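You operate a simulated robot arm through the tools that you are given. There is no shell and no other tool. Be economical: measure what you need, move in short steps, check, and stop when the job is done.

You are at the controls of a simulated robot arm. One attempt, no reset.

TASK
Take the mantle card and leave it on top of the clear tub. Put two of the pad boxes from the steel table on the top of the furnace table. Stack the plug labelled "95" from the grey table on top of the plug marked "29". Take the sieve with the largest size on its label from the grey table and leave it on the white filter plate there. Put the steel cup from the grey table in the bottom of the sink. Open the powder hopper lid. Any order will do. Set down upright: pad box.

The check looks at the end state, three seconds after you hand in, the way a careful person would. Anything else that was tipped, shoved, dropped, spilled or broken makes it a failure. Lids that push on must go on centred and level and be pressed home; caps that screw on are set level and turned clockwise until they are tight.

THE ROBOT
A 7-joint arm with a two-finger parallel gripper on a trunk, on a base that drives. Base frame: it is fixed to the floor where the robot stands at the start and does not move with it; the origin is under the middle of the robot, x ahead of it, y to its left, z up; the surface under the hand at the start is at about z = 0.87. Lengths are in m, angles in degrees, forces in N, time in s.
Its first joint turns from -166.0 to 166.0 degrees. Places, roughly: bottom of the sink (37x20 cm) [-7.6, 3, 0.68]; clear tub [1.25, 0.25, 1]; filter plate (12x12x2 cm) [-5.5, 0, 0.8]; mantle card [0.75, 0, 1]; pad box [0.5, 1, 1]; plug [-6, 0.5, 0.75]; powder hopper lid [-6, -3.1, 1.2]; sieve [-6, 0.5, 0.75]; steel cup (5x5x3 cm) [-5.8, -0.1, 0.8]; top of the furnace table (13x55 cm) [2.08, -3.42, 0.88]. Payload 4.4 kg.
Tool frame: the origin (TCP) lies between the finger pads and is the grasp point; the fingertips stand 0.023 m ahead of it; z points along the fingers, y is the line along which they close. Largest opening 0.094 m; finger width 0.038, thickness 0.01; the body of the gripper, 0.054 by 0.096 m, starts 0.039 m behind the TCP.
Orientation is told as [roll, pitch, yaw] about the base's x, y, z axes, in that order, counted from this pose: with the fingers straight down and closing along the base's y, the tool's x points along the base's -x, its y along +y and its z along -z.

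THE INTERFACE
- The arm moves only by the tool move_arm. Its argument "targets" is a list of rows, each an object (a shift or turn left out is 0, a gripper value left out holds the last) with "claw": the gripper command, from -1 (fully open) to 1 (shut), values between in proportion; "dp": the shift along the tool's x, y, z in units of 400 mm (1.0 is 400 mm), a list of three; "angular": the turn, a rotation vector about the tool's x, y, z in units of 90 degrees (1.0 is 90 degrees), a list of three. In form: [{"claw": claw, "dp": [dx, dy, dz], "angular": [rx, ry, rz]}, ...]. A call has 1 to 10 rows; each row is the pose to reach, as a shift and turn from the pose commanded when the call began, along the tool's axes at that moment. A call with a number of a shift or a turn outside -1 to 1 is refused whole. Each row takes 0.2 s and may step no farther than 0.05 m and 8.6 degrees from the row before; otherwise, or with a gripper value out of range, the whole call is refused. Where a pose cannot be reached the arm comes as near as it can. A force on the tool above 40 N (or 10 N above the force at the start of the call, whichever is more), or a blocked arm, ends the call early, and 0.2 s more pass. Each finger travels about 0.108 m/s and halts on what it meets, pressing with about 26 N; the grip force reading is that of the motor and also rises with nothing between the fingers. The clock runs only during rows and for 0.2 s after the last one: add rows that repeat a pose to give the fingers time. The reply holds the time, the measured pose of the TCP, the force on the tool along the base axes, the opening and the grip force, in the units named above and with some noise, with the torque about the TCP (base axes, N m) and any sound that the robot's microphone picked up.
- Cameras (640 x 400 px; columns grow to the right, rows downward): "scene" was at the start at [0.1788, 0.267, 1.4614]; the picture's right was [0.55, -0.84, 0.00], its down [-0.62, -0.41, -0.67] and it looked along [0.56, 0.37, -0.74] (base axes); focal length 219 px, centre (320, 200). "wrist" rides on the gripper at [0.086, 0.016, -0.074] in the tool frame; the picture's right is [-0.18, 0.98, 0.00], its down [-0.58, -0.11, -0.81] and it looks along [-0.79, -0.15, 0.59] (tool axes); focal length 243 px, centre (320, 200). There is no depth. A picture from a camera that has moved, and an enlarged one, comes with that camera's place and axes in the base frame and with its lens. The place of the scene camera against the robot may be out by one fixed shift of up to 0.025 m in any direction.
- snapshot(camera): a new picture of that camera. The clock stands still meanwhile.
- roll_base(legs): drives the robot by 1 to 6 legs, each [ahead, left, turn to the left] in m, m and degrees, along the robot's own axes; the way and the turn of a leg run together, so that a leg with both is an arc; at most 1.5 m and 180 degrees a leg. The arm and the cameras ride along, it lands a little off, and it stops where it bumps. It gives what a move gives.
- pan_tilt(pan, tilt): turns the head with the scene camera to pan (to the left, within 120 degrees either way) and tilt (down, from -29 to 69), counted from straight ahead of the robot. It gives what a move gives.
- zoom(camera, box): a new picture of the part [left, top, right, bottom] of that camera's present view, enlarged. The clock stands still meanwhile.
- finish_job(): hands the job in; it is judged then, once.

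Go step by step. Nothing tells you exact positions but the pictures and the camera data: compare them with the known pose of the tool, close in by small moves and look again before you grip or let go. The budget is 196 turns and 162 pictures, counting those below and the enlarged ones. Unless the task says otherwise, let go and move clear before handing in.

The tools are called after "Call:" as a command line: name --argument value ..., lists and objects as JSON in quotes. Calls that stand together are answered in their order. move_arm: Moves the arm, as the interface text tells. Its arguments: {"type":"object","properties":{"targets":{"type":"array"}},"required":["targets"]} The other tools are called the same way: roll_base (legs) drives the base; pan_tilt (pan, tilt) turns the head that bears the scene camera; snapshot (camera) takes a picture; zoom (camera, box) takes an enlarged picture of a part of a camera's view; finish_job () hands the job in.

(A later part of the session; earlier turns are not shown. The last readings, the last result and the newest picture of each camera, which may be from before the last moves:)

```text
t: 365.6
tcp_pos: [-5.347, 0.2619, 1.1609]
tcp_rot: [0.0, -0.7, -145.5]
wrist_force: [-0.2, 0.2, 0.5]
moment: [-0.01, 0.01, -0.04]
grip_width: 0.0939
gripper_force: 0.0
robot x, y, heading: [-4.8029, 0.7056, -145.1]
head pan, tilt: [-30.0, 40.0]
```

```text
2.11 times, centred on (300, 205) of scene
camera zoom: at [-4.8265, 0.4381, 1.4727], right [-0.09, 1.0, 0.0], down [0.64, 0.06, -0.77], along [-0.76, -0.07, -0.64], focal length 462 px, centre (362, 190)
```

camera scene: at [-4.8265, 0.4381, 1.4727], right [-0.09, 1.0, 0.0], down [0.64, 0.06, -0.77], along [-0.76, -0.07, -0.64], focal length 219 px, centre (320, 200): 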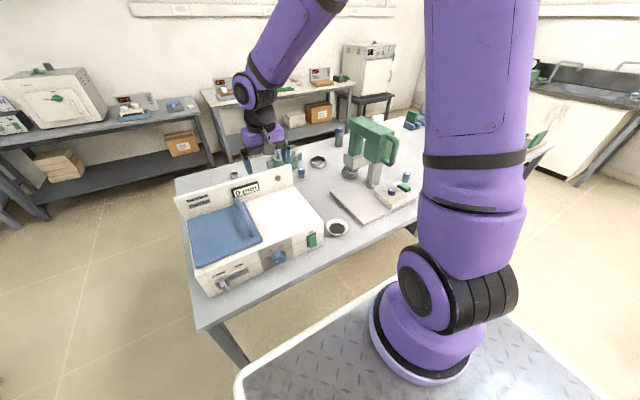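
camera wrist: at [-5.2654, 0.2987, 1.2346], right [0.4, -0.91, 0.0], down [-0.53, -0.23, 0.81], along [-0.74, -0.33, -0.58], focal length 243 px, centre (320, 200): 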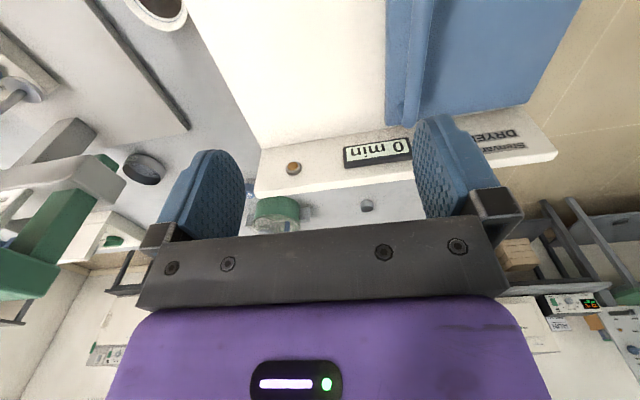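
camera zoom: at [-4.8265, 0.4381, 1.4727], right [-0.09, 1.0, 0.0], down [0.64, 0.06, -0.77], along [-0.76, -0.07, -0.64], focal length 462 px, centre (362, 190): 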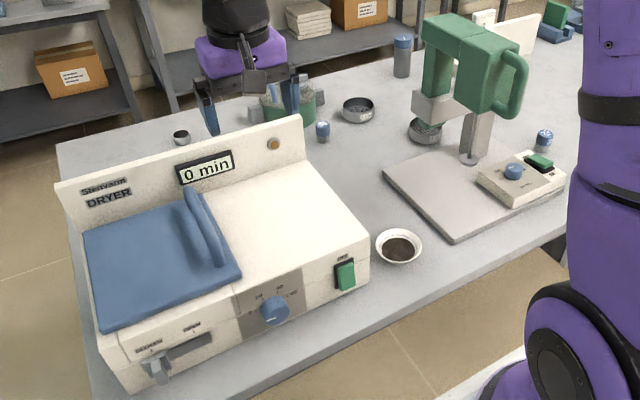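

I see the dryer and press, and small labelled items beyond them. I'll strafe along the table to look at the rest.

Call:
roll_base --legs '[[0, -0.6, 2]]'

Call:
pan_tilt --pan 0 --tilt 42

Call:
snapshot --camera "scene"

Call:
snapshot --camera "wrist"

```text
t: 367.9
tcp_pos: [-5.5387, 0.5329, 1.1616]
tcp_rot: [0.8, -0.9, -143.4]
wrist_force: [13.2, -22.2, -4.4]
moment: [-0.32, -0.15, -0.34]
grip_width: 0.0826
gripper_force: 0.1
robot x, y, heading: [-5.0173, 0.9991, -143.8]
head pan, tilt: [-30.0, 40.0]
stopped in leg 1: the force on the tool passed its limit at 66 N (the readings are from after the stop); the commanded pose is now the measured one
```

```text
t: 368.8
tcp_pos: [-5.5394, 0.5355, 1.1606]
tcp_rot: [0.7, -0.8, -143.4]
wrist_force: [20.0, -29.3, -1.5]
moment: [-0.24, -0.1, -0.48]
grip_width: 0.0785
gripper_force: 0.1
robot x, y, heading: [-5.0149, 1.0002, -143.5]
head pan, tilt: [0.0, 42.0]
```

```text
57 pictures are left
camera scene: at [-5.0136, 0.691, 1.4695], right [-0.59, 0.81, 0.0], down [0.54, 0.4, -0.74], along [-0.6, -0.44, -0.67], focal length 219 px, centre (320, 200)
```

scene: 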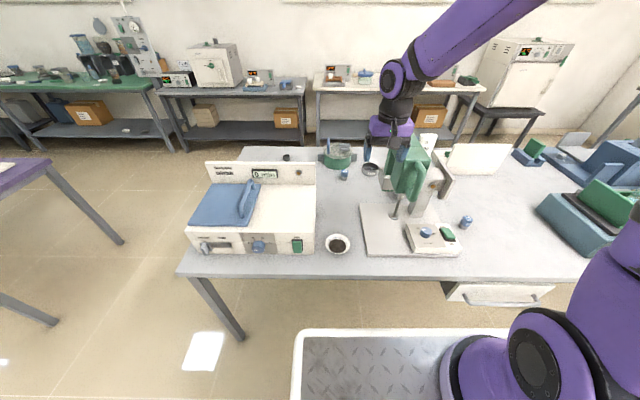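

```text
56 pictures are left
camera wrist: at [-5.4599, 0.5756, 1.2354], right [0.44, -0.9, 0.02], down [-0.53, -0.24, 0.81], along [-0.73, -0.36, -0.58], focal length 243 px, centre (320, 200)
```

wrist: 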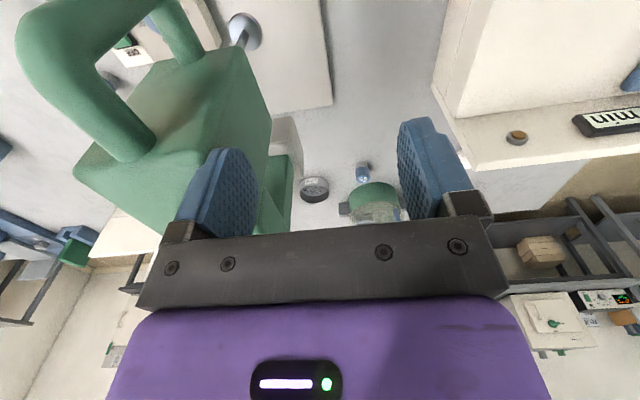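

The finger bumped the tall press. I'll back off, raise the arm well above it, and look.

Call:
roll_base --legs '[[0, 0.08, 0]]'

Call:
move_arm --targets '[{"dp": [0.05, 0, -0.1]}, {"dp": [0.1, 0, -0.2]}, {"dp": [0.15, 0, -0.3]}, {"dp": [0.2, 0, -0.4]}, {"dp": [0.25, 0, -0.5]}]'

Call:
zoom --camera "scene" --box '[280, 120, 560, 280]'

```text
t: 369.9
tcp_pos: [-5.4945, 0.4716, 1.1608]
tcp_rot: [0.7, -0.8, -143.7]
wrist_force: [0.3, -0.4, 0.0]
moment: [0.0, 0.01, -0.02]
grip_width: 0.0942
gripper_force: 0.1
robot x, y, heading: [-4.9703, 0.9375, -143.5]
head pan, tilt: [0.0, 42.0]
```

```text
t: 371.1
tcp_pos: [-5.4137, 0.5362, 1.3605]
tcp_rot: [0.7, -0.7, -143.6]
wrist_force: [-0.5, -0.4, -0.3]
moment: [0.05, -0.09, 0.0]
grip_width: 0.0941
gripper_force: 0.0
robot x, y, heading: [-4.9733, 0.9374, -143.7]
head pan, tilt: [0.0, 42.0]
```

```text
2.29 times, centred on (420, 200) of scene
camera zoom: at [-4.9674, 0.6272, 1.4697], right [-0.59, 0.81, 0.0], down [0.54, 0.4, -0.74], along [-0.6, -0.44, -0.67], focal length 501 px, centre (91, 200)
```

zoom: 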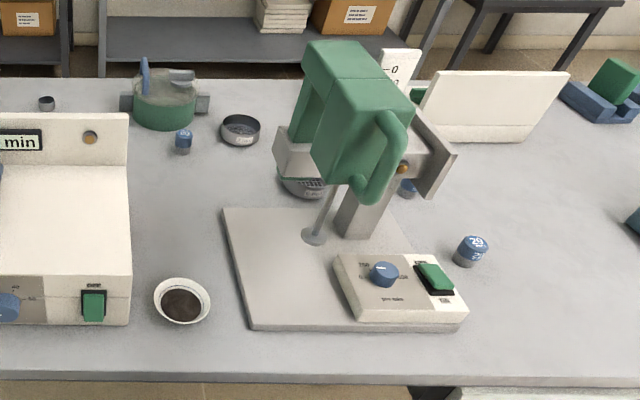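

Call:
zoom --camera "scene" --box '[345, 150, 425, 210]'

Call:
zoom --camera "scene" --box '[430, 170, 510, 240]'

Call:
snapshot --camera "wrist"

```text
6.67 times, centred on (385, 180) of scene
camera zoom: at [-4.9674, 0.6272, 1.4697], right [-0.59, 0.81, 0.0], down [0.54, 0.4, -0.74], along [-0.6, -0.44, -0.67], focal length 1462 px, centre (-113, 333)
```

zoom: 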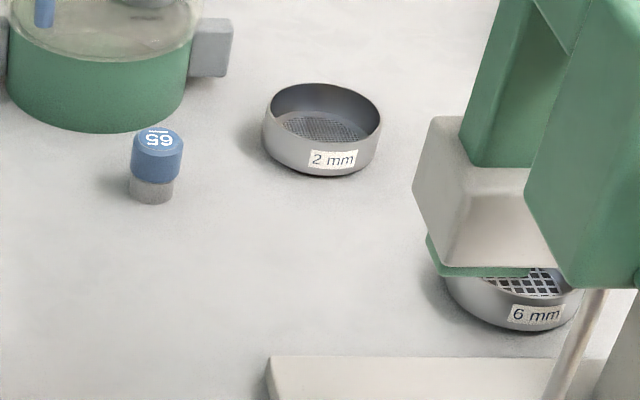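

```text
5.71 times, centred on (470, 205) of scene
camera zoom: at [-4.9674, 0.6272, 1.4697], right [-0.59, 0.81, 0.0], down [0.54, 0.4, -0.74], along [-0.6, -0.44, -0.67], focal length 1253 px, centre (-537, 171)
```

zoom: 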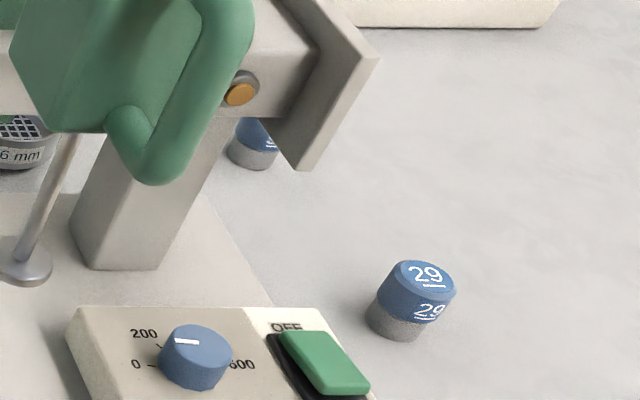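

```text
52 pictures are left
camera wrist: at [-5.3345, 0.5751, 1.4342], right [0.44, -0.9, 0.01], down [-0.53, -0.24, 0.81], along [-0.73, -0.36, -0.58], focal length 243 px, centre (320, 200)
```

wrist: 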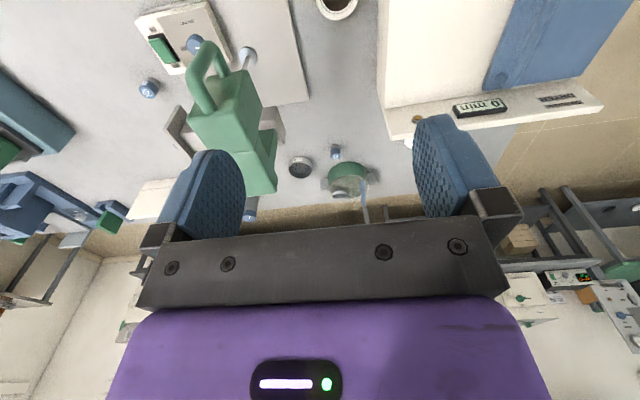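

Call:
zoom --camera "scene" --box '[357, 164, 373, 178]'

Call:
zoom --camera "scene" --box '[450, 178, 474, 196]'

```text
16.00 times, centred on (365, 171) of scene
camera zoom: at [-4.9674, 0.6272, 1.4697], right [-0.59, 0.81, 0.0], down [0.54, 0.4, -0.74], along [-0.6, -0.44, -0.67], focal length 3509 px, centre (-400, 664)
```

zoom: 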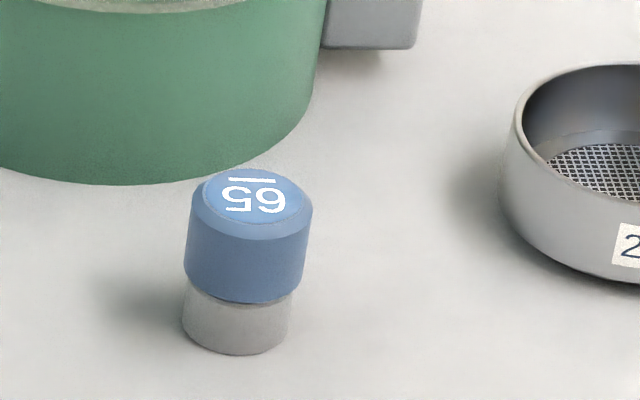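

```text
16.00 times, centred on (462, 187) of scene
camera zoom: at [-4.9674, 0.6272, 1.4697], right [-0.59, 0.81, 0.0], down [0.54, 0.4, -0.74], along [-0.6, -0.44, -0.67], focal length 3509 px, centre (-1952, 408)
```

zoom: 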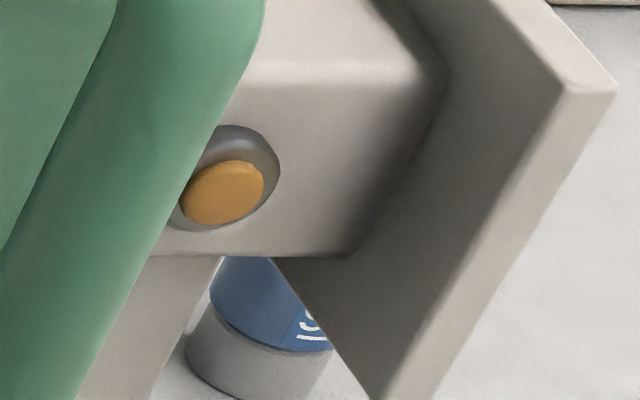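

Call:
zoom --camera "wrist" --box '[325, 142, 349, 162]'

Call:
zoom --camera "wrist" --box '[232, 190, 272, 226]'

```text
16.00 times, centred on (337, 152) of wrist
camera zoom: at [-5.3345, 0.5751, 1.4342], right [0.44, -0.9, 0.01], down [-0.53, -0.24, 0.81], along [-0.73, -0.36, -0.58], focal length 3882 px, centre (48, 968)
```

zoom: 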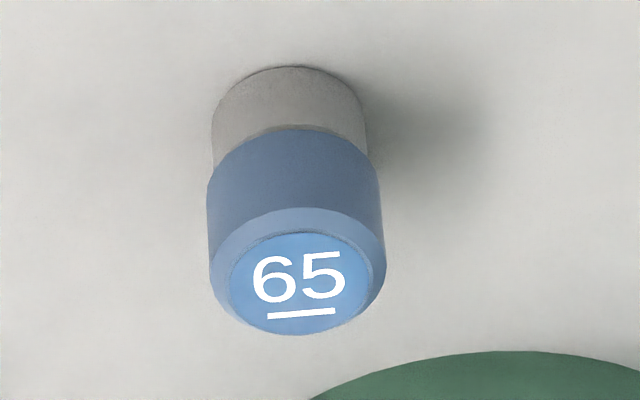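

```text
11.11 times, centred on (252, 208) of wrist
camera zoom: at [-5.3345, 0.5751, 1.4342], right [0.44, -0.9, 0.01], down [-0.53, -0.24, 0.81], along [-0.73, -0.36, -0.58], focal length 2696 px, centre (1076, 111)
```

zoom: 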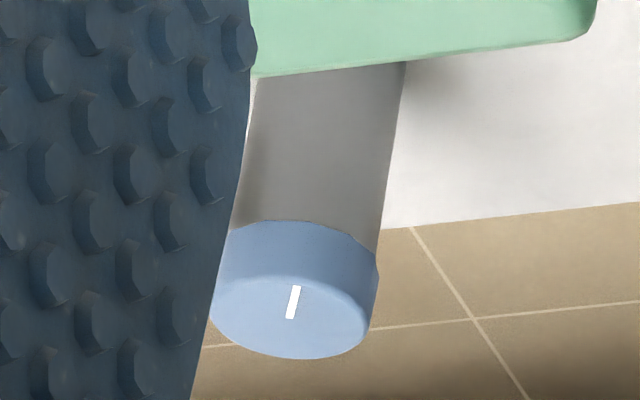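

The left plug reads 65, so the one behind the press must be 95. The sieves are 2 mm and 6 mm, and the filter plate must be behind the dryer. I'll go around to the far side of the grey table.

Call:
roll_base --legs '[[0, 1.11, 0], [1.0, 0, 0.7], [1.05, 0, 0], [0, 0, 180], [0, 1.0, 0]]'

Call:
snapshot --camera "scene"

```text
t: 398.6
tcp_pos: [-6.1019, -0.017, 1.3607]
tcp_rot: [0.7, -0.7, 38.3]
wrist_force: [0.6, 0.8, -0.3]
moment: [-0.02, 0.0, -0.03]
grip_width: 0.0937
gripper_force: 0.1
robot x, y, heading: [-6.5328, -0.4328, 38.1]
head pan, tilt: [0.0, 42.0]
```

```text
47 pictures are left
camera scene: at [-6.5204, -0.1457, 1.4698], right [0.62, -0.79, 0.0], down [-0.53, -0.41, -0.74], along [0.58, 0.46, -0.67], focal length 219 px, centre (320, 200)
```

scene: 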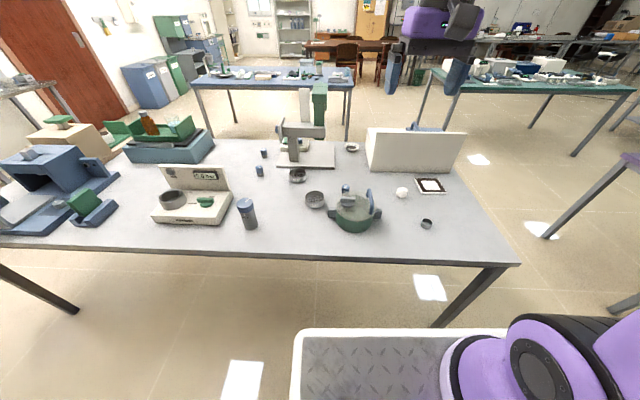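

Call:
zoom --camera "scene" --box '[140, 140, 360, 240]'

Call:
zoom --camera "scene" --box '[370, 160, 470, 240]'

```text
2.91 times, centred on (250, 190) of scene
camera zoom: at [-6.5204, -0.1457, 1.4698], right [0.62, -0.79, 0.0], down [-0.53, -0.41, -0.74], along [0.58, 0.46, -0.67], focal length 638 px, centre (524, 229)
```

zoom: 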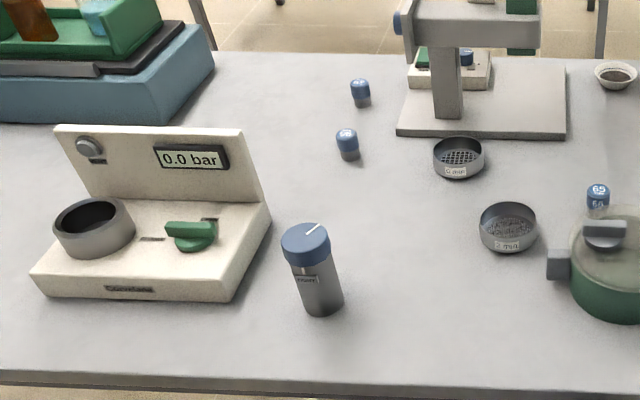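

```text
5.00 times, centred on (420, 200) of scene
camera zoom: at [-6.5204, -0.1457, 1.4698], right [0.62, -0.79, 0.0], down [-0.53, -0.41, -0.74], along [0.58, 0.46, -0.67], focal length 1097 px, centre (-180, 200)
```

zoom: 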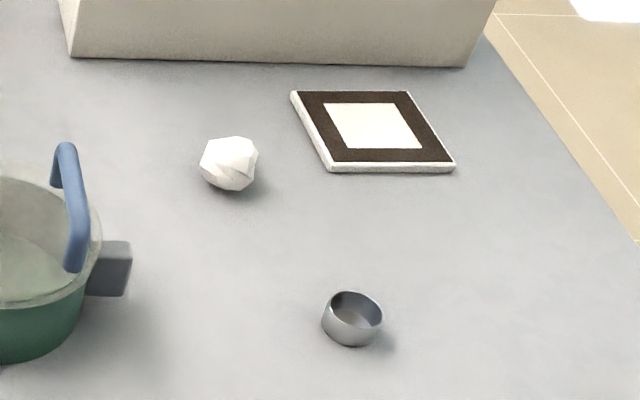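

The filter plate is the white-framed square behind the dryer, the steel cup is near it, and the 6 mm sieve is the larger of the two. I'll position for the sieve first.

Call:
roll_base --legs '[[0, 0.28, -1], [0.2, 0, 0]]'

Call:
move_arm --targets '[{"claw": -1, "dp": [-0.06, 0, 0.08]}, {"dp": [-0.12, 0, 0.16]}, {"dp": [-0.18, 0, 0.24]}, {"dp": [-0.24, 0, 0.32]}, {"dp": [-0.3, 0, 0.4]}, {"dp": [-0.3, 0, 0.5]}, {"dp": [-0.3, 0, 0.6]}]'

Call:
snapshot --camera "wrist"

```text
t: 401.8
tcp_pos: [-6.104, 0.3176, 1.3607]
tcp_rot: [0.7, -0.7, 37.3]
wrist_force: [-0.5, 0.3, -0.5]
moment: [-0.02, -0.01, 0.03]
grip_width: 0.0942
gripper_force: 0.1
robot x, y, heading: [-6.5401, -0.0915, 37.3]
head pan, tilt: [0.0, 42.0]
```

```text
t: 403.4
tcp_pos: [-6.0072, 0.3955, 1.1209]
tcp_rot: [0.8, -0.9, 37.4]
wrist_force: [0.1, -0.1, 0.3]
moment: [0.03, -0.01, 0.0]
grip_width: 0.0939
gripper_force: 0.0
robot x, y, heading: [-6.5383, -0.0928, 37.3]
head pan, tilt: [0.0, 42.0]
```

```text
44 pictures are left
camera wrist: at [-6.0846, 0.3552, 1.1948], right [-0.45, 0.89, 0.02], down [0.53, 0.25, 0.81], along [0.72, 0.37, -0.58], focal length 243 px, centre (320, 200)
```

wrist: 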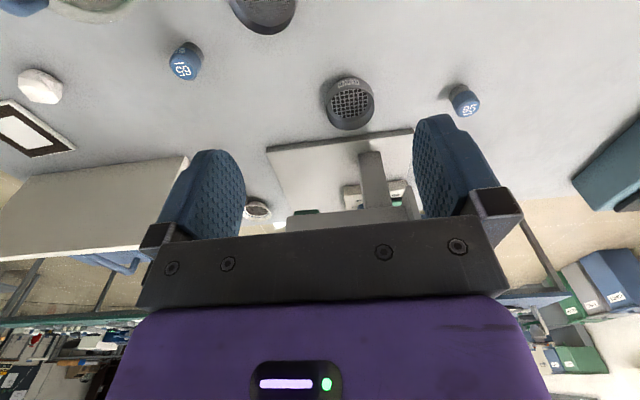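

Call:
zoom --camera "wrist" --box '[310, 60, 390, 140]'

Call:
zoom --camera "wrist" --box '[440, 75, 490, 125]'

```text
5.00 times, centred on (350, 100) of wrist
camera zoom: at [-6.0846, 0.3552, 1.1948], right [-0.45, 0.89, 0.02], down [0.53, 0.25, 0.81], along [0.72, 0.37, -0.58], focal length 1213 px, centre (170, 700)
```

zoom: 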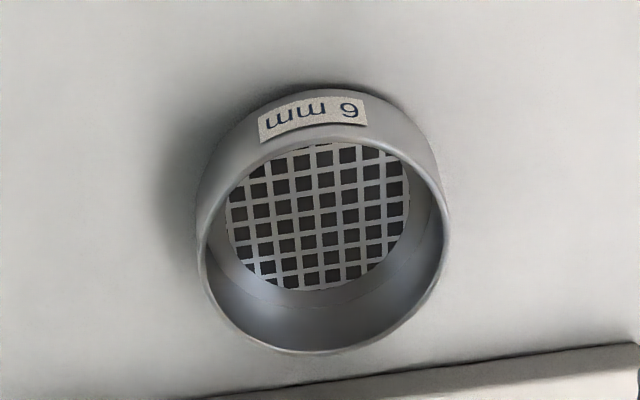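

```text
8.00 times, centred on (465, 100) of wrist
camera zoom: at [-6.0846, 0.3552, 1.1948], right [-0.45, 0.89, 0.02], down [0.53, 0.25, 0.81], along [0.72, 0.37, -0.58], focal length 1941 px, centre (-840, 1000)
```

zoom: 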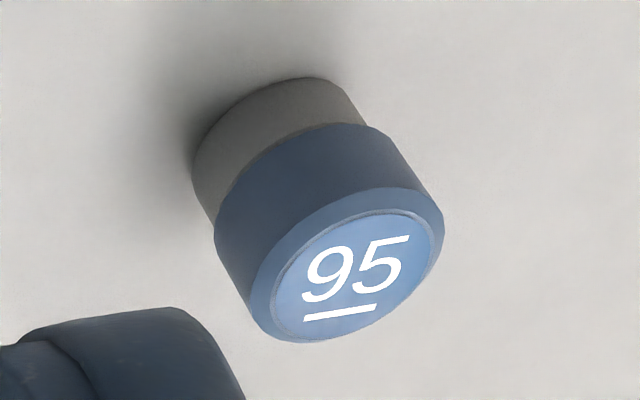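

Plug 95 is confirmed. The sieve is about as wide as the gripper's full opening, so I'll grip it by its wall. First I'll probe the table height at a clear spot.

Call:
move_arm --targets '[{"dp": [0, 0.1, 0]}, {"dp": [0, 0.2, 0.04]}, {"dp": [0, 0.27, 0.12]}, {"claw": 1, "dp": [0, 0.27, 0.24]}, {"dp": [0, 0.27, 0.36]}, {"dp": [0, 0.27, 0.48]}, {"dp": [0, 0.27, 0.6]}, {"dp": [0, 0.27, 0.7]}, {"dp": [0, 0.27, 0.76]}]'

Call:
move_arm --targets '[{"dp": [0, 0, 0.012]}, {"dp": [0, 0, 0.024]}, {"dp": [0, 0, 0.036]}, {"dp": [0, 0, 0.048]}, {"dp": [0, 0, 0.06]}, {"dp": [0, 0, 0.072]}, {"dp": [0, 0, 0.084]}, {"dp": [0, 0, 0.096]}, {"dp": [0, 0, 0.108]}, {"dp": [0, 0, 0.12]}]'

```text
t: 405.4
tcp_pos: [-6.0685, 0.4878, 0.8198]
tcp_rot: [0.8, -0.9, 37.4]
wrist_force: [-1.0, 0.3, -0.3]
moment: [0.01, 0.0, 0.01]
grip_width: 0.0002
gripper_force: 26.2
robot x, y, heading: [-6.536, -0.0899, 37.0]
head pan, tilt: [0.0, 42.0]
```

```text
t: 406.5
tcp_pos: [-6.0701, 0.4869, 0.8033]
tcp_rot: [0.8, -0.9, 37.3]
wrist_force: [-5.6, -10.2, 20.8]
moment: [-0.54, 0.37, 0.07]
grip_width: 0.0
gripper_force: 26.2
robot x, y, heading: [-6.5406, -0.0932, 37.2]
head pan, tilt: [0.0, 42.0]
stopped in row 5: the force on the tool passed its limit at 56 N (the readings are from after the stop); the commanded pose is now the measured one
```

Table top is at z≈0.780, so the sieve rim is near 0.814. I'll move over its left-side wall with a half-open gripper.

Call:
move_arm --targets '[{"dp": [0, 0, -0.1]}, {"dp": [0, 0, -0.2]}, {"claw": -0.06, "dp": [0, 0, -0.32]}, {"dp": [-0.1, -0.07, -0.32]}, {"dp": [-0.2, -0.14, -0.32]}, {"dp": [-0.3, -0.22, -0.32]}, {"dp": [-0.4, -0.29, -0.32]}, {"dp": [-0.42, -0.31, -0.32]}, {"dp": [-0.42, -0.31, -0.24]}]'

Call:
snapshot --camera "wrist"

Call:
zoom --camera "scene" --box '[280, 110, 420, 220]'

```text
refused: row 6 steps farther than a row can; nothing moved
```

```text
41 pictures are left
camera wrist: at [-6.15, 0.4468, 0.8769], right [-0.45, 0.89, 0.02], down [0.52, 0.25, 0.81], along [0.72, 0.38, -0.58], focal length 243 px, centre (320, 200)
```

wrist: 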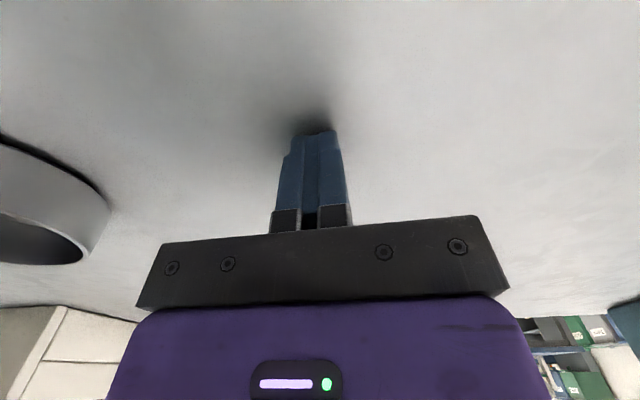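

```text
3.64 times, centred on (350, 165) of scene
camera zoom: at [-6.5244, 0.1942, 1.47], right [0.61, -0.8, 0.0], down [-0.53, -0.41, -0.74], along [0.59, 0.45, -0.67], focal length 798 px, centre (211, 327)
```

zoom: 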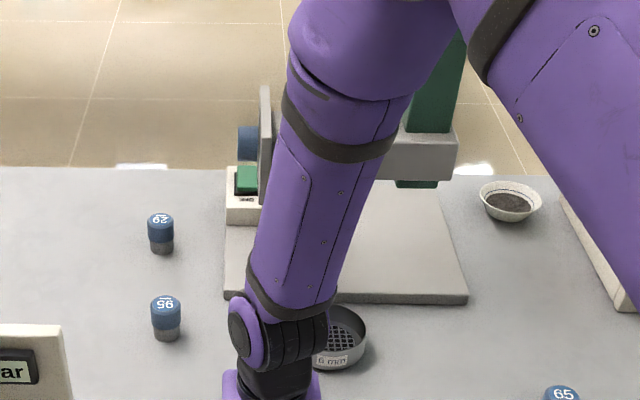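

Call:
move_arm --targets '[{"dp": [0, 0, -0.11]}, {"dp": [0, 0, -0.22]}, {"claw": -0.06, "dp": [0, 0, -0.32]}, {"dp": [-0.09, -0.066, -0.32]}, {"dp": [-0.18, -0.132, -0.32]}, {"dp": [-0.27, -0.198, -0.32]}, {"dp": [-0.36, -0.264, -0.32]}, {"dp": [-0.42, -0.31, -0.3]}, {"dp": [-0.42, -0.31, -0.2]}]'

Call:
snapshot --camera "wrist"

```text
t: 408.5
tcp_pos: [-5.8607, 0.491, 0.8823]
tcp_rot: [0.8, -0.9, 37.3]
wrist_force: [0.4, -0.4, -0.3]
moment: [0.04, -0.04, -0.02]
grip_width: 0.0498
gripper_force: 0.0
robot x, y, heading: [-6.5391, -0.0935, 37.0]
head pan, tilt: [0.0, 42.0]
```

```text
39 pictures are left
camera wrist: at [-5.9389, 0.4503, 0.9567], right [-0.45, 0.89, 0.02], down [0.52, 0.25, 0.81], along [0.72, 0.38, -0.58], focal length 243 px, centre (320, 200)
```

wrist: 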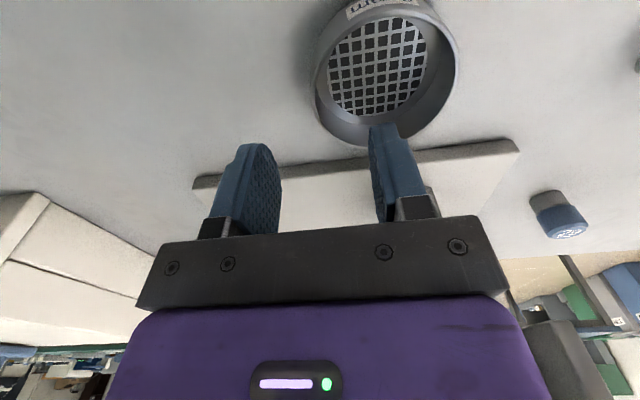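

Call:
move_arm --targets '[{"dp": [0, 0, 0.06]}, {"dp": [0, 0, 0.11]}, {"dp": [0, 0, 0.135]}, {"dp": [0, 0, 0.15]}, {"claw": 1, "dp": [0, 0, 0.15]}, {"dp": [0, 0, 0.15]}, {"dp": [0, 0, 0.15]}]'

Call:
snapshot --camera "wrist"

```text
t: 410.1
tcp_pos: [-5.8624, 0.4927, 0.8221]
tcp_rot: [0.8, -0.9, 37.3]
wrist_force: [-0.1, 0.3, 0.0]
moment: [-0.04, -0.06, 0.01]
grip_width: 0.0067
gripper_force: 25.9
robot x, y, heading: [-6.5402, -0.0941, 37.6]
head pan, tilt: [0.0, 42.0]
```

```text
38 pictures are left
camera wrist: at [-5.9406, 0.451, 0.8962], right [-0.45, 0.89, 0.02], down [0.52, 0.25, 0.81], along [0.72, 0.38, -0.58], focal length 243 px, centre (320, 200)
```

wrist: 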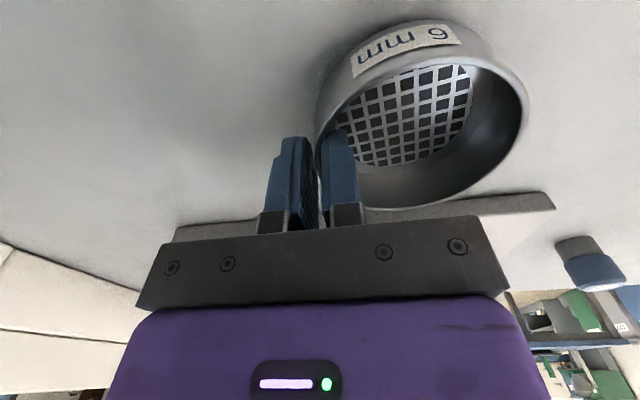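

Wall gripped. I'll lift gently and check the hold.

Call:
move_arm --targets '[{"dp": [0, 0, -0.03]}, {"dp": [0, 0, -0.08]}, {"dp": [0, 0, -0.16]}, {"dp": [0, 0, -0.26]}, {"dp": [0, 0, -0.38]}, {"dp": [0, 0, -0.5]}, {"dp": [0, 0, -0.62]}, {"dp": [0, 0, -0.7]}]'

Call:
snapshot --camera "wrist"

```text
t: 411.9
tcp_pos: [-5.8628, 0.4865, 1.1048]
tcp_rot: [0.8, -1.0, 37.3]
wrist_force: [-0.1, 0.6, -1.9]
moment: [-0.07, -0.01, 0.02]
grip_width: 0.0068
gripper_force: 25.5
robot x, y, heading: [-6.5379, -0.0908, 37.3]
head pan, tilt: [0.0, 42.0]
```

```text
37 pictures are left
camera wrist: at [-5.9413, 0.446, 1.1784], right [-0.45, 0.89, 0.02], down [0.52, 0.25, 0.81], along [0.72, 0.38, -0.58], focal length 243 px, centre (320, 200)
```

wrist: 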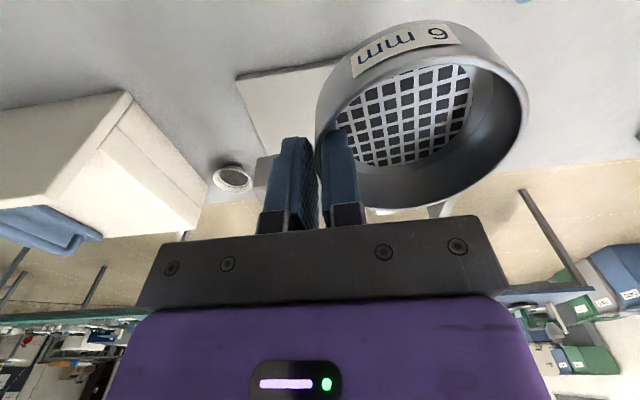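

Call:
roll_base --legs '[[0, -0.55, 0]]'

Call:
snapshot --camera "scene"

Call:
snapshot --camera "wrist"

```text
t: 415.1
tcp_pos: [-5.5241, 0.0428, 1.1046]
tcp_rot: [0.8, -0.8, 37.4]
wrist_force: [-0.1, -0.1, -0.9]
moment: [-0.04, -0.01, -0.03]
grip_width: 0.0067
gripper_force: 25.9
robot x, y, heading: [-6.2034, -0.534, 37.1]
head pan, tilt: [0.0, 42.0]
```

```text
36 pictures are left
camera scene: at [-6.1842, -0.2494, 1.4698], right [0.61, -0.79, 0.0], down [-0.53, -0.41, -0.74], along [0.59, 0.45, -0.67], focal length 219 px, centre (320, 200)
```

scene: 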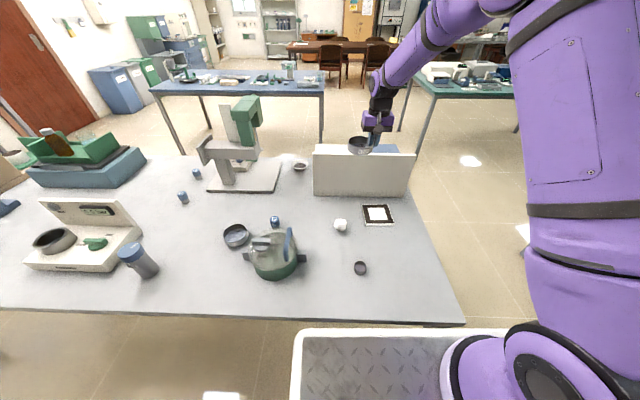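

```text
35 pictures are left
camera wrist: at [-5.6025, 0.002, 1.1784], right [-0.45, 0.89, 0.02], down [0.52, 0.25, 0.81], along [0.72, 0.38, -0.58], focal length 243 px, centre (320, 200)
```

wrist: 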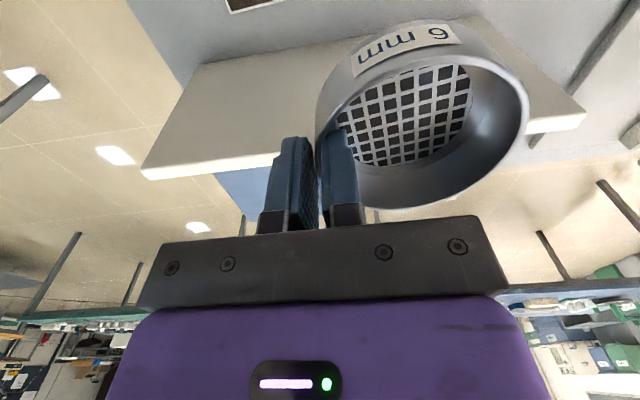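

Call:
move_arm --targets '[{"dp": [0.055, -0.09, 0]}, {"dp": [0.11, -0.18, 0]}, {"dp": [0.159, -0.268, 0]}, {"dp": [0.159, -0.268, 0.1]}, {"dp": [0.159, -0.268, 0.2]}, {"dp": [0.159, -0.268, 0.3]}, {"dp": [0.159, -0.268, 0.36]}]'

Call:
snapshot --camera "wrist"

Call:
zoom --camera "scene" --box '[310, 130, 450, 280]'

```text
t: 416.7
tcp_pos: [-5.5082, -0.0781, 0.9602]
tcp_rot: [0.7, -1.0, 37.4]
wrist_force: [-0.3, 0.1, -0.7]
moment: [-0.05, -0.02, -0.01]
grip_width: 0.0065
gripper_force: 25.8
robot x, y, heading: [-6.2016, -0.5384, 37.2]
head pan, tilt: [0.0, 42.0]
```

```text
34 pictures are left
camera wrist: at [-5.5862, -0.1194, 1.0333], right [-0.45, 0.89, 0.02], down [0.52, 0.25, 0.81], along [0.72, 0.38, -0.58], focal length 243 px, centre (320, 200)
```

wrist: 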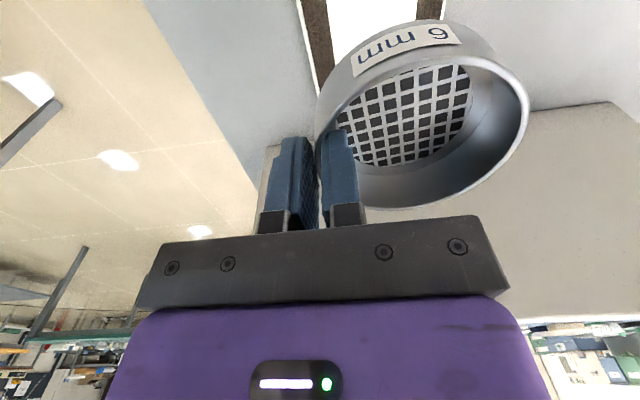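

```text
2.67 times, centred on (380, 205) of scene
camera zoom: at [-6.1846, -0.2496, 1.4698], right [0.61, -0.79, 0.0], down [-0.53, -0.41, -0.74], along [0.59, 0.45, -0.67], focal length 585 px, centre (160, 187)
```

zoom: 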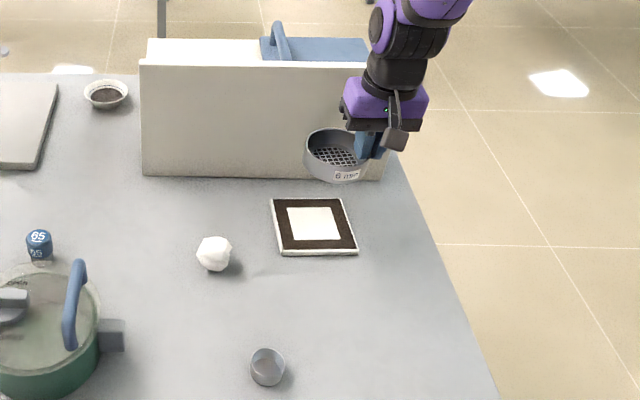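

Plate centre and sieve centre now agree to about 9 mm. I'll correct that and lower onto the plate.

Call:
move_arm --targets '[{"dp": [-0.009, 0.02, 0.08]}, {"dp": [-0.009, 0.02, 0.16]}, {"dp": [-0.009, 0.02, 0.22]}, {"dp": [-0.009, 0.02, 0.25]}, {"dp": [-0.009, 0.02, 0.265]}, {"dp": [-0.009, 0.02, 0.275]}, {"dp": [-0.009, 0.02, 0.283]}, {"dp": [-0.009, 0.02, 0.289]}]'

Call:
zoom --camera "scene" --box '[340, 160, 430, 240]'

```text
t: 418.5
tcp_pos: [-5.5099, -0.066, 0.8426]
tcp_rot: [0.8, -0.9, 37.4]
wrist_force: [-0.7, -0.8, -0.8]
moment: [-0.04, -0.01, 0.0]
grip_width: 0.007
gripper_force: 25.9
robot x, y, heading: [-6.1992, -0.5333, 37.5]
head pan, tilt: [0.0, 42.0]
```

```text
5.00 times, centred on (385, 200) of scene
camera zoom: at [-6.1843, -0.2494, 1.4698], right [0.61, -0.79, 0.0], down [-0.53, -0.41, -0.74], along [0.59, 0.45, -0.67], focal length 1097 px, centre (-5, 200)
```

zoom: 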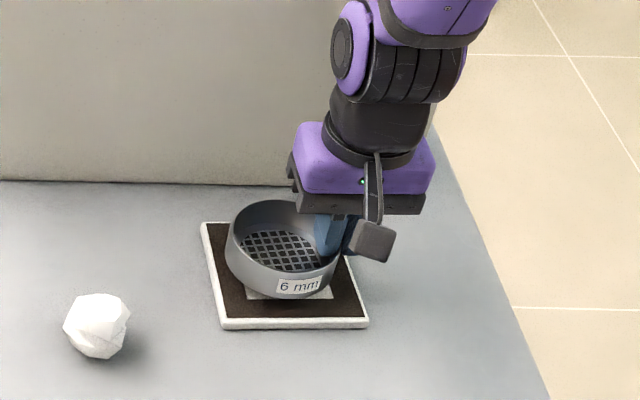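

Call:
move_arm --targets '[{"dp": [0, 0, 0.006]}, {"dp": [0, 0, 0.012]}, {"dp": [0, 0, 0.018]}, {"dp": [0, 0, 0.024]}, {"dp": [0, 0, 0.03]}, {"dp": [0, 0, 0.036]}, {"dp": [0, 0, 0.042]}, {"dp": [0, 0, 0.048]}]'

```text
t: 419.9
tcp_pos: [-5.5088, -0.066, 0.8316]
tcp_rot: [0.8, -1.2, 37.4]
wrist_force: [-3.7, -1.9, 19.7]
moment: [-0.07, 0.42, 0.07]
grip_width: 0.0066
gripper_force: 26.2
robot x, y, heading: [-6.2006, -0.5388, 37.4]
head pan, tilt: [0.0, 42.0]
stopped in row 6: the force on the tool passed its limit at 44 N (the readings are from after the stop); the commanded pose is now the measured one
```

Call:
move_arm --targets '[{"claw": 0.5, "dp": [0, 0, -0.002]}, {"claw": 0.2, "dp": [0, 0, -0.002]}, {"dp": [0, 0, -0.003]}, {"dp": [0, 0, -0.05]}, {"dp": [0, 0, -0.15]}, {"dp": [0, 0, -0.26]}, {"dp": [0.05, 0, -0.36]}, {"dp": [0.1, 0, -0.46]}]'

Call:
zoom --camera "scene" --box '[330, 160, 430, 290]'

```text
t: 421.7
tcp_pos: [-5.5396, -0.0982, 1.0148]
tcp_rot: [0.7, -1.0, 37.5]
wrist_force: [0.7, -0.6, 0.0]
moment: [0.02, 0.04, 0.01]
grip_width: 0.0375
gripper_force: 0.1
robot x, y, heading: [-6.197, -0.5397, 37.3]
head pan, tilt: [0.0, 42.0]
```

```text
3.08 times, centred on (380, 225) of scene
camera zoom: at [-6.1837, -0.2489, 1.4697], right [0.61, -0.79, 0.0], down [-0.53, -0.41, -0.74], along [0.59, 0.45, -0.67], focal length 675 px, centre (135, 123)
```

zoom: 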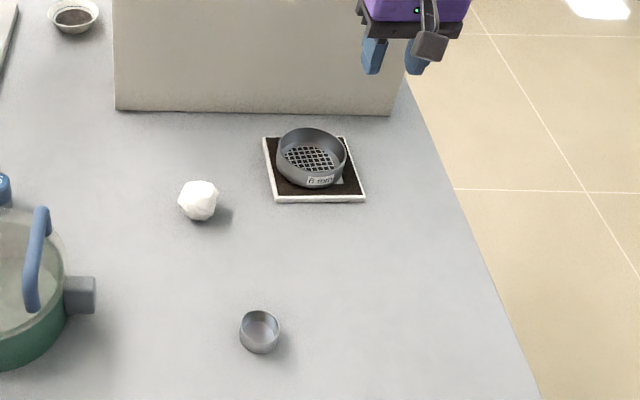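

The sieve sits on the plate. Next is the steel cup at about (-5.79, -0.10).

Call:
move_arm --targets '[{"claw": -1, "dp": [0.084, 0.062, 0]}, {"dp": [0.168, 0.124, 0]}, {"dp": [0.252, 0.187, 0]}, {"dp": [0.336, 0.249, 0.03]}, {"dp": [0.42, 0.311, 0.07]}, {"dp": [0.5, 0.373, 0.1]}, {"dp": [0.5, 0.373, 0.2]}]'

Call:
snapshot --camera "wrist"

```text
t: 423.3
tcp_pos: [-5.7914, -0.0959, 0.9331]
tcp_rot: [0.8, -1.2, 37.4]
wrist_force: [-0.2, 0.3, 1.2]
moment: [0.02, 0.02, -0.06]
grip_width: 0.0942
gripper_force: 0.0
robot x, y, heading: [-6.2034, -0.5382, 37.7]
head pan, tilt: [0.0, 42.0]
```

```text
30 pictures are left
camera wrist: at [-5.8699, -0.1371, 1.0068], right [-0.45, 0.89, 0.02], down [0.52, 0.25, 0.82], along [0.72, 0.38, -0.58], focal length 243 px, centre (320, 200)
```

wrist: 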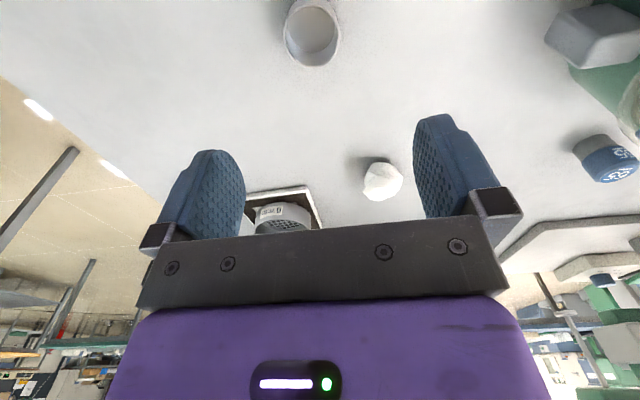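

Call:
move_arm --targets '[{"dp": [0.035, 0, 0.08]}, {"dp": [0.035, 0, 0.17]}, {"dp": [0.035, 0, 0.25]}, {"dp": [0.035, 0, 0.3]}, {"dp": [0.035, 0, 0.312]}, {"claw": 1, "dp": [0.035, 0, 0.312]}, {"dp": [0.035, 0, 0.312]}, {"dp": [0.035, 0, 0.312]}, {"dp": [0.035, 0, 0.312]}]'

Call:
snapshot --camera "wrist"

```text
t: 425.3
tcp_pos: [-5.8024, -0.1031, 0.8069]
tcp_rot: [0.9, -1.1, 37.4]
wrist_force: [0.9, -0.2, -0.4]
moment: [0.02, -0.02, -0.01]
grip_width: 0.0412
gripper_force: 25.9
robot x, y, heading: [-6.1985, -0.5327, 37.3]
head pan, tilt: [0.0, 42.0]
```

```text
29 pictures are left
camera wrist: at [-5.8808, -0.1435, 0.8802], right [-0.45, 0.89, 0.02], down [0.52, 0.25, 0.82], along [0.72, 0.38, -0.58], focal length 243 px, centre (320, 200)
```

wrist: 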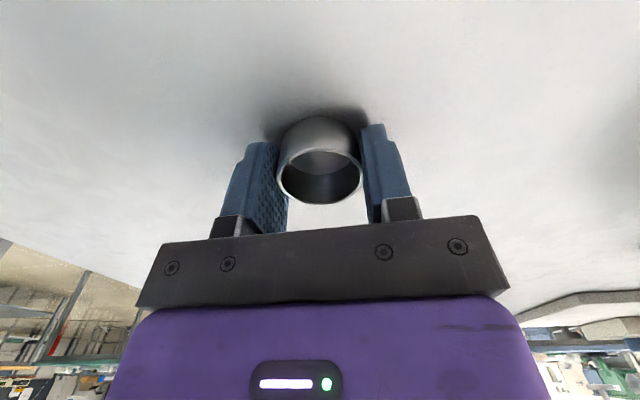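

Cup gripped. I'll lift it and head for the sink.

Call:
move_arm --targets '[{"dp": [0, 0, -0.08]}, {"dp": [0, 0, -0.19]}, {"dp": [0, 0, -0.3]}, {"dp": [0, 0, -0.41]}, {"dp": [0, 0, -0.52]}, {"dp": [0, 0, -0.63]}, {"dp": [0, 0, -0.74]}, {"dp": [0, 0, -0.85]}, {"dp": [0, 0, -0.96]}]'

```text
t: 427.3
tcp_pos: [-5.8061, -0.1094, 1.1896]
tcp_rot: [0.7, -1.1, 37.5]
wrist_force: [0.9, 0.6, -0.6]
moment: [0.02, 0.07, 0.04]
grip_width: 0.041
gripper_force: 26.0
robot x, y, heading: [-6.2003, -0.5367, 37.4]
head pan, tilt: [0.0, 42.0]
```

Call:
roll_base --legs '[[-0.17, 0, 0], [0, 0, 90], [1.2, 0, 0]]'

Call:
pan_tilt --pan 0 --tilt 25

Call:
snapshot --camera "scene"

```text
t: 438.3
tcp_pos: [-7.5189, 0.71, 1.1892]
tcp_rot: [0.8, -1.1, 127.9]
wrist_force: [-0.2, -0.5, -1.0]
moment: [0.0, -0.01, -0.04]
grip_width: 0.0407
gripper_force: 25.8
robot x, y, heading: [-7.0886, 0.3238, 128.0]
head pan, tilt: [0.0, 42.0]
```

```text
t: 439.1
tcp_pos: [-7.518, 0.7095, 1.1908]
tcp_rot: [0.8, -1.2, 127.9]
wrist_force: [-0.1, -0.3, 0.4]
moment: [0.02, -0.02, -0.01]
grip_width: 0.0408
gripper_force: 25.8
robot x, y, heading: [-7.0875, 0.3189, 128.1]
head pan, tilt: [0.0, 25.0]
```

```text
28 pictures are left
camera scene: at [-7.3794, 0.3159, 1.496], right [0.79, 0.61, 0.0], down [0.26, -0.33, -0.91], along [-0.56, 0.71, -0.42], focal length 219 px, centre (320, 200)
```

scene: 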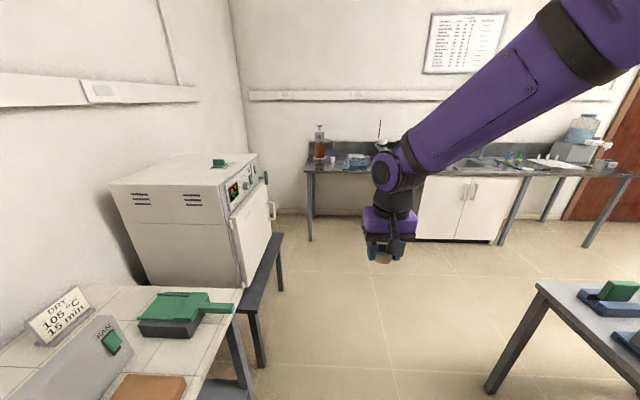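

Call:
roll_base --legs '[[0, 0, -1], [1.4, 0, 0], [0, -1.2, 0]]'

Call:
pan_tilt --pan 0 --tilt 45

Call:
snapshot --camera "scene"

```text
t: 452.0
tcp_pos: [-7.4199, 2.5354, 1.1911]
tcp_rot: [0.8, -1.1, 128.5]
wrist_force: [0.4, 0.0, -0.4]
moment: [0.01, -0.03, 0.01]
grip_width: 0.0406
gripper_force: 25.7
robot x, y, heading: [-6.9884, 2.1534, 128.4]
head pan, tilt: [0.0, 25.0]
```

```text
t: 452.8
tcp_pos: [-7.4196, 2.5363, 1.1911]
tcp_rot: [0.9, -1.1, 128.5]
wrist_force: [0.4, -0.1, -0.9]
moment: [0.0, -0.01, 0.0]
grip_width: 0.0407
gripper_force: 26.1
robot x, y, heading: [-6.9853, 2.1516, 128.5]
head pan, tilt: [0.0, 45.0]
```

```text
27 pictures are left
camera scene: at [-7.2709, 2.1351, 1.4655], right [0.78, 0.62, 0.0], down [0.44, -0.55, -0.71], along [-0.44, 0.55, -0.71], focal length 219 px, centre (320, 200)
```

scene: 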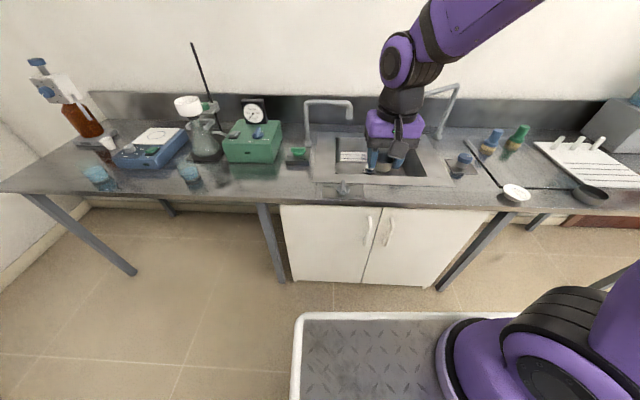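

The sink is straight ahead. I'll move in and turn the hand so its camera lies along the basin's long side.

Call:
roll_base --legs '[[0.26, 0, -1]]'

Call:
move_arm --targets '[{"dp": [0, 0, 0], "angular": [0, 0, -0.09]}, {"dp": [0, 0, 0], "angular": [0, 0, -0.18]}, {"dp": [0, 0, 0], "angular": [0, 0, -0.27]}, {"dp": [0, 0, 0], "angular": [0, 0, -0.36]}, {"dp": [0, 0, 0], "angular": [0, 0, -0.45]}, {"dp": [0, 0, 0], "angular": [0, 0, -0.54]}, {"dp": [0, 0, 0], "angular": [0, 0, -0.63]}, {"dp": [0, 0, 0], "angular": [0, 0, -0.72]}, {"dp": [0, 0, 0], "angular": [0, 0, -0.81]}, {"dp": [0, 0, 0], "angular": [0, 0, -0.9]}]'

Call:
zoom --camera "scene" --box '[290, 90, 490, 230]'

```text
t: 454.7
tcp_pos: [-7.5743, 2.75, 1.1912]
tcp_rot: [0.8, -1.1, 127.4]
wrist_force: [-0.7, -1.0, 0.0]
moment: [-0.03, -0.03, 0.01]
grip_width: 0.0408
gripper_force: 25.7
robot x, y, heading: [-7.1495, 2.3568, 127.6]
head pan, tilt: [0.0, 45.0]
```

```text
t: 456.9
tcp_pos: [-7.5734, 2.7505, 1.1901]
tcp_rot: [-1.1, -1.0, -151.5]
wrist_force: [0.1, -0.1, -0.6]
moment: [-0.01, 0.0, -0.03]
grip_width: 0.0407
gripper_force: 26.1
robot x, y, heading: [-7.1446, 2.3548, 127.7]
head pan, tilt: [0.0, 45.0]
```

```text
2.86 times, centred on (390, 160) of scene
camera zoom: at [-7.4313, 2.3462, 1.4655], right [0.79, 0.61, 0.0], down [0.43, -0.56, -0.71], along [-0.43, 0.56, -0.71], focal length 627 px, centre (120, 314)
```

zoom: 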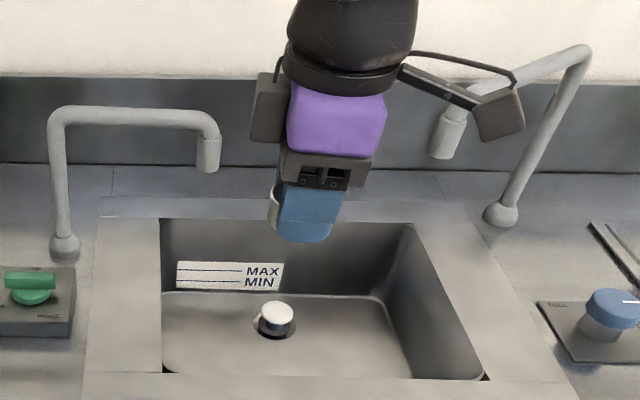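

Call:
move_arm --targets '[{"dp": [0.016, -0.095, 0], "angular": [0, 0, -0.03]}, {"dp": [0.032, -0.19, 0], "angular": [0, 0, -0.06]}, {"dp": [0.048, -0.285, 0], "angular": [0, 0, -0.083]}, {"dp": [0.064, -0.38, 0], "angular": [0, 0, -0.083]}, {"dp": [0.08, -0.475, 0], "angular": [0, 0, -0.083]}, {"dp": [0.0966, -0.567, 0], "angular": [0, 0, -0.083]}, {"dp": [0.0966, -0.567, 0.1], "angular": [0, 0, -0.083]}, {"dp": [0.0966, -0.567, 0.2], "angular": [0, 0, -0.083]}]'

Call:
snapshot --camera "wrist"

Call:
zoom --camera "scene" --box '[290, 90, 490, 230]'

```text
t: 458.7
tcp_pos: [-7.6492, 2.9671, 1.1118]
tcp_rot: [-1.2, -0.8, -144.1]
wrist_force: [0.7, -1.0, 0.4]
moment: [0.04, 0.0, 0.0]
grip_width: 0.0402
gripper_force: 26.2
robot x, y, heading: [-7.146, 2.3543, 127.5]
head pan, tilt: [0.0, 45.0]
```

```text
25 pictures are left
camera wrist: at [-7.5676, 3.0066, 1.1862], right [0.43, -0.9, -0.02], down [-0.52, -0.26, 0.82], along [-0.74, -0.34, -0.58], focal length 243 px, centre (320, 200)
```

wrist: 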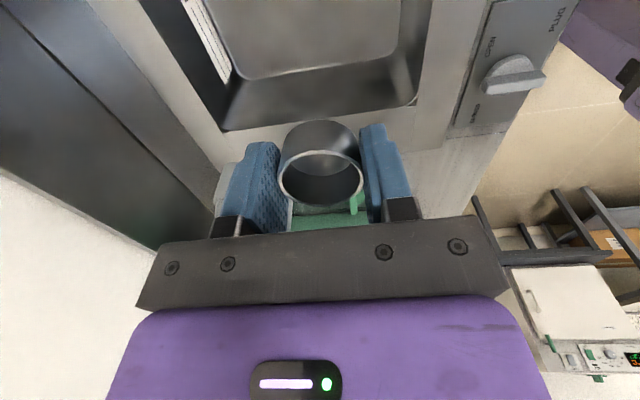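

```text
2.86 times, centred on (390, 160) of scene
camera zoom: at [-7.431, 2.3459, 1.4655], right [0.79, 0.61, 0.0], down [0.43, -0.56, -0.71], along [-0.43, 0.56, -0.71], focal length 627 px, centre (120, 314)
```

zoom: 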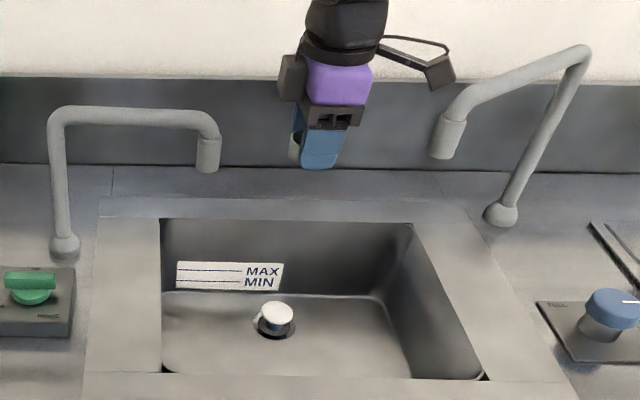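

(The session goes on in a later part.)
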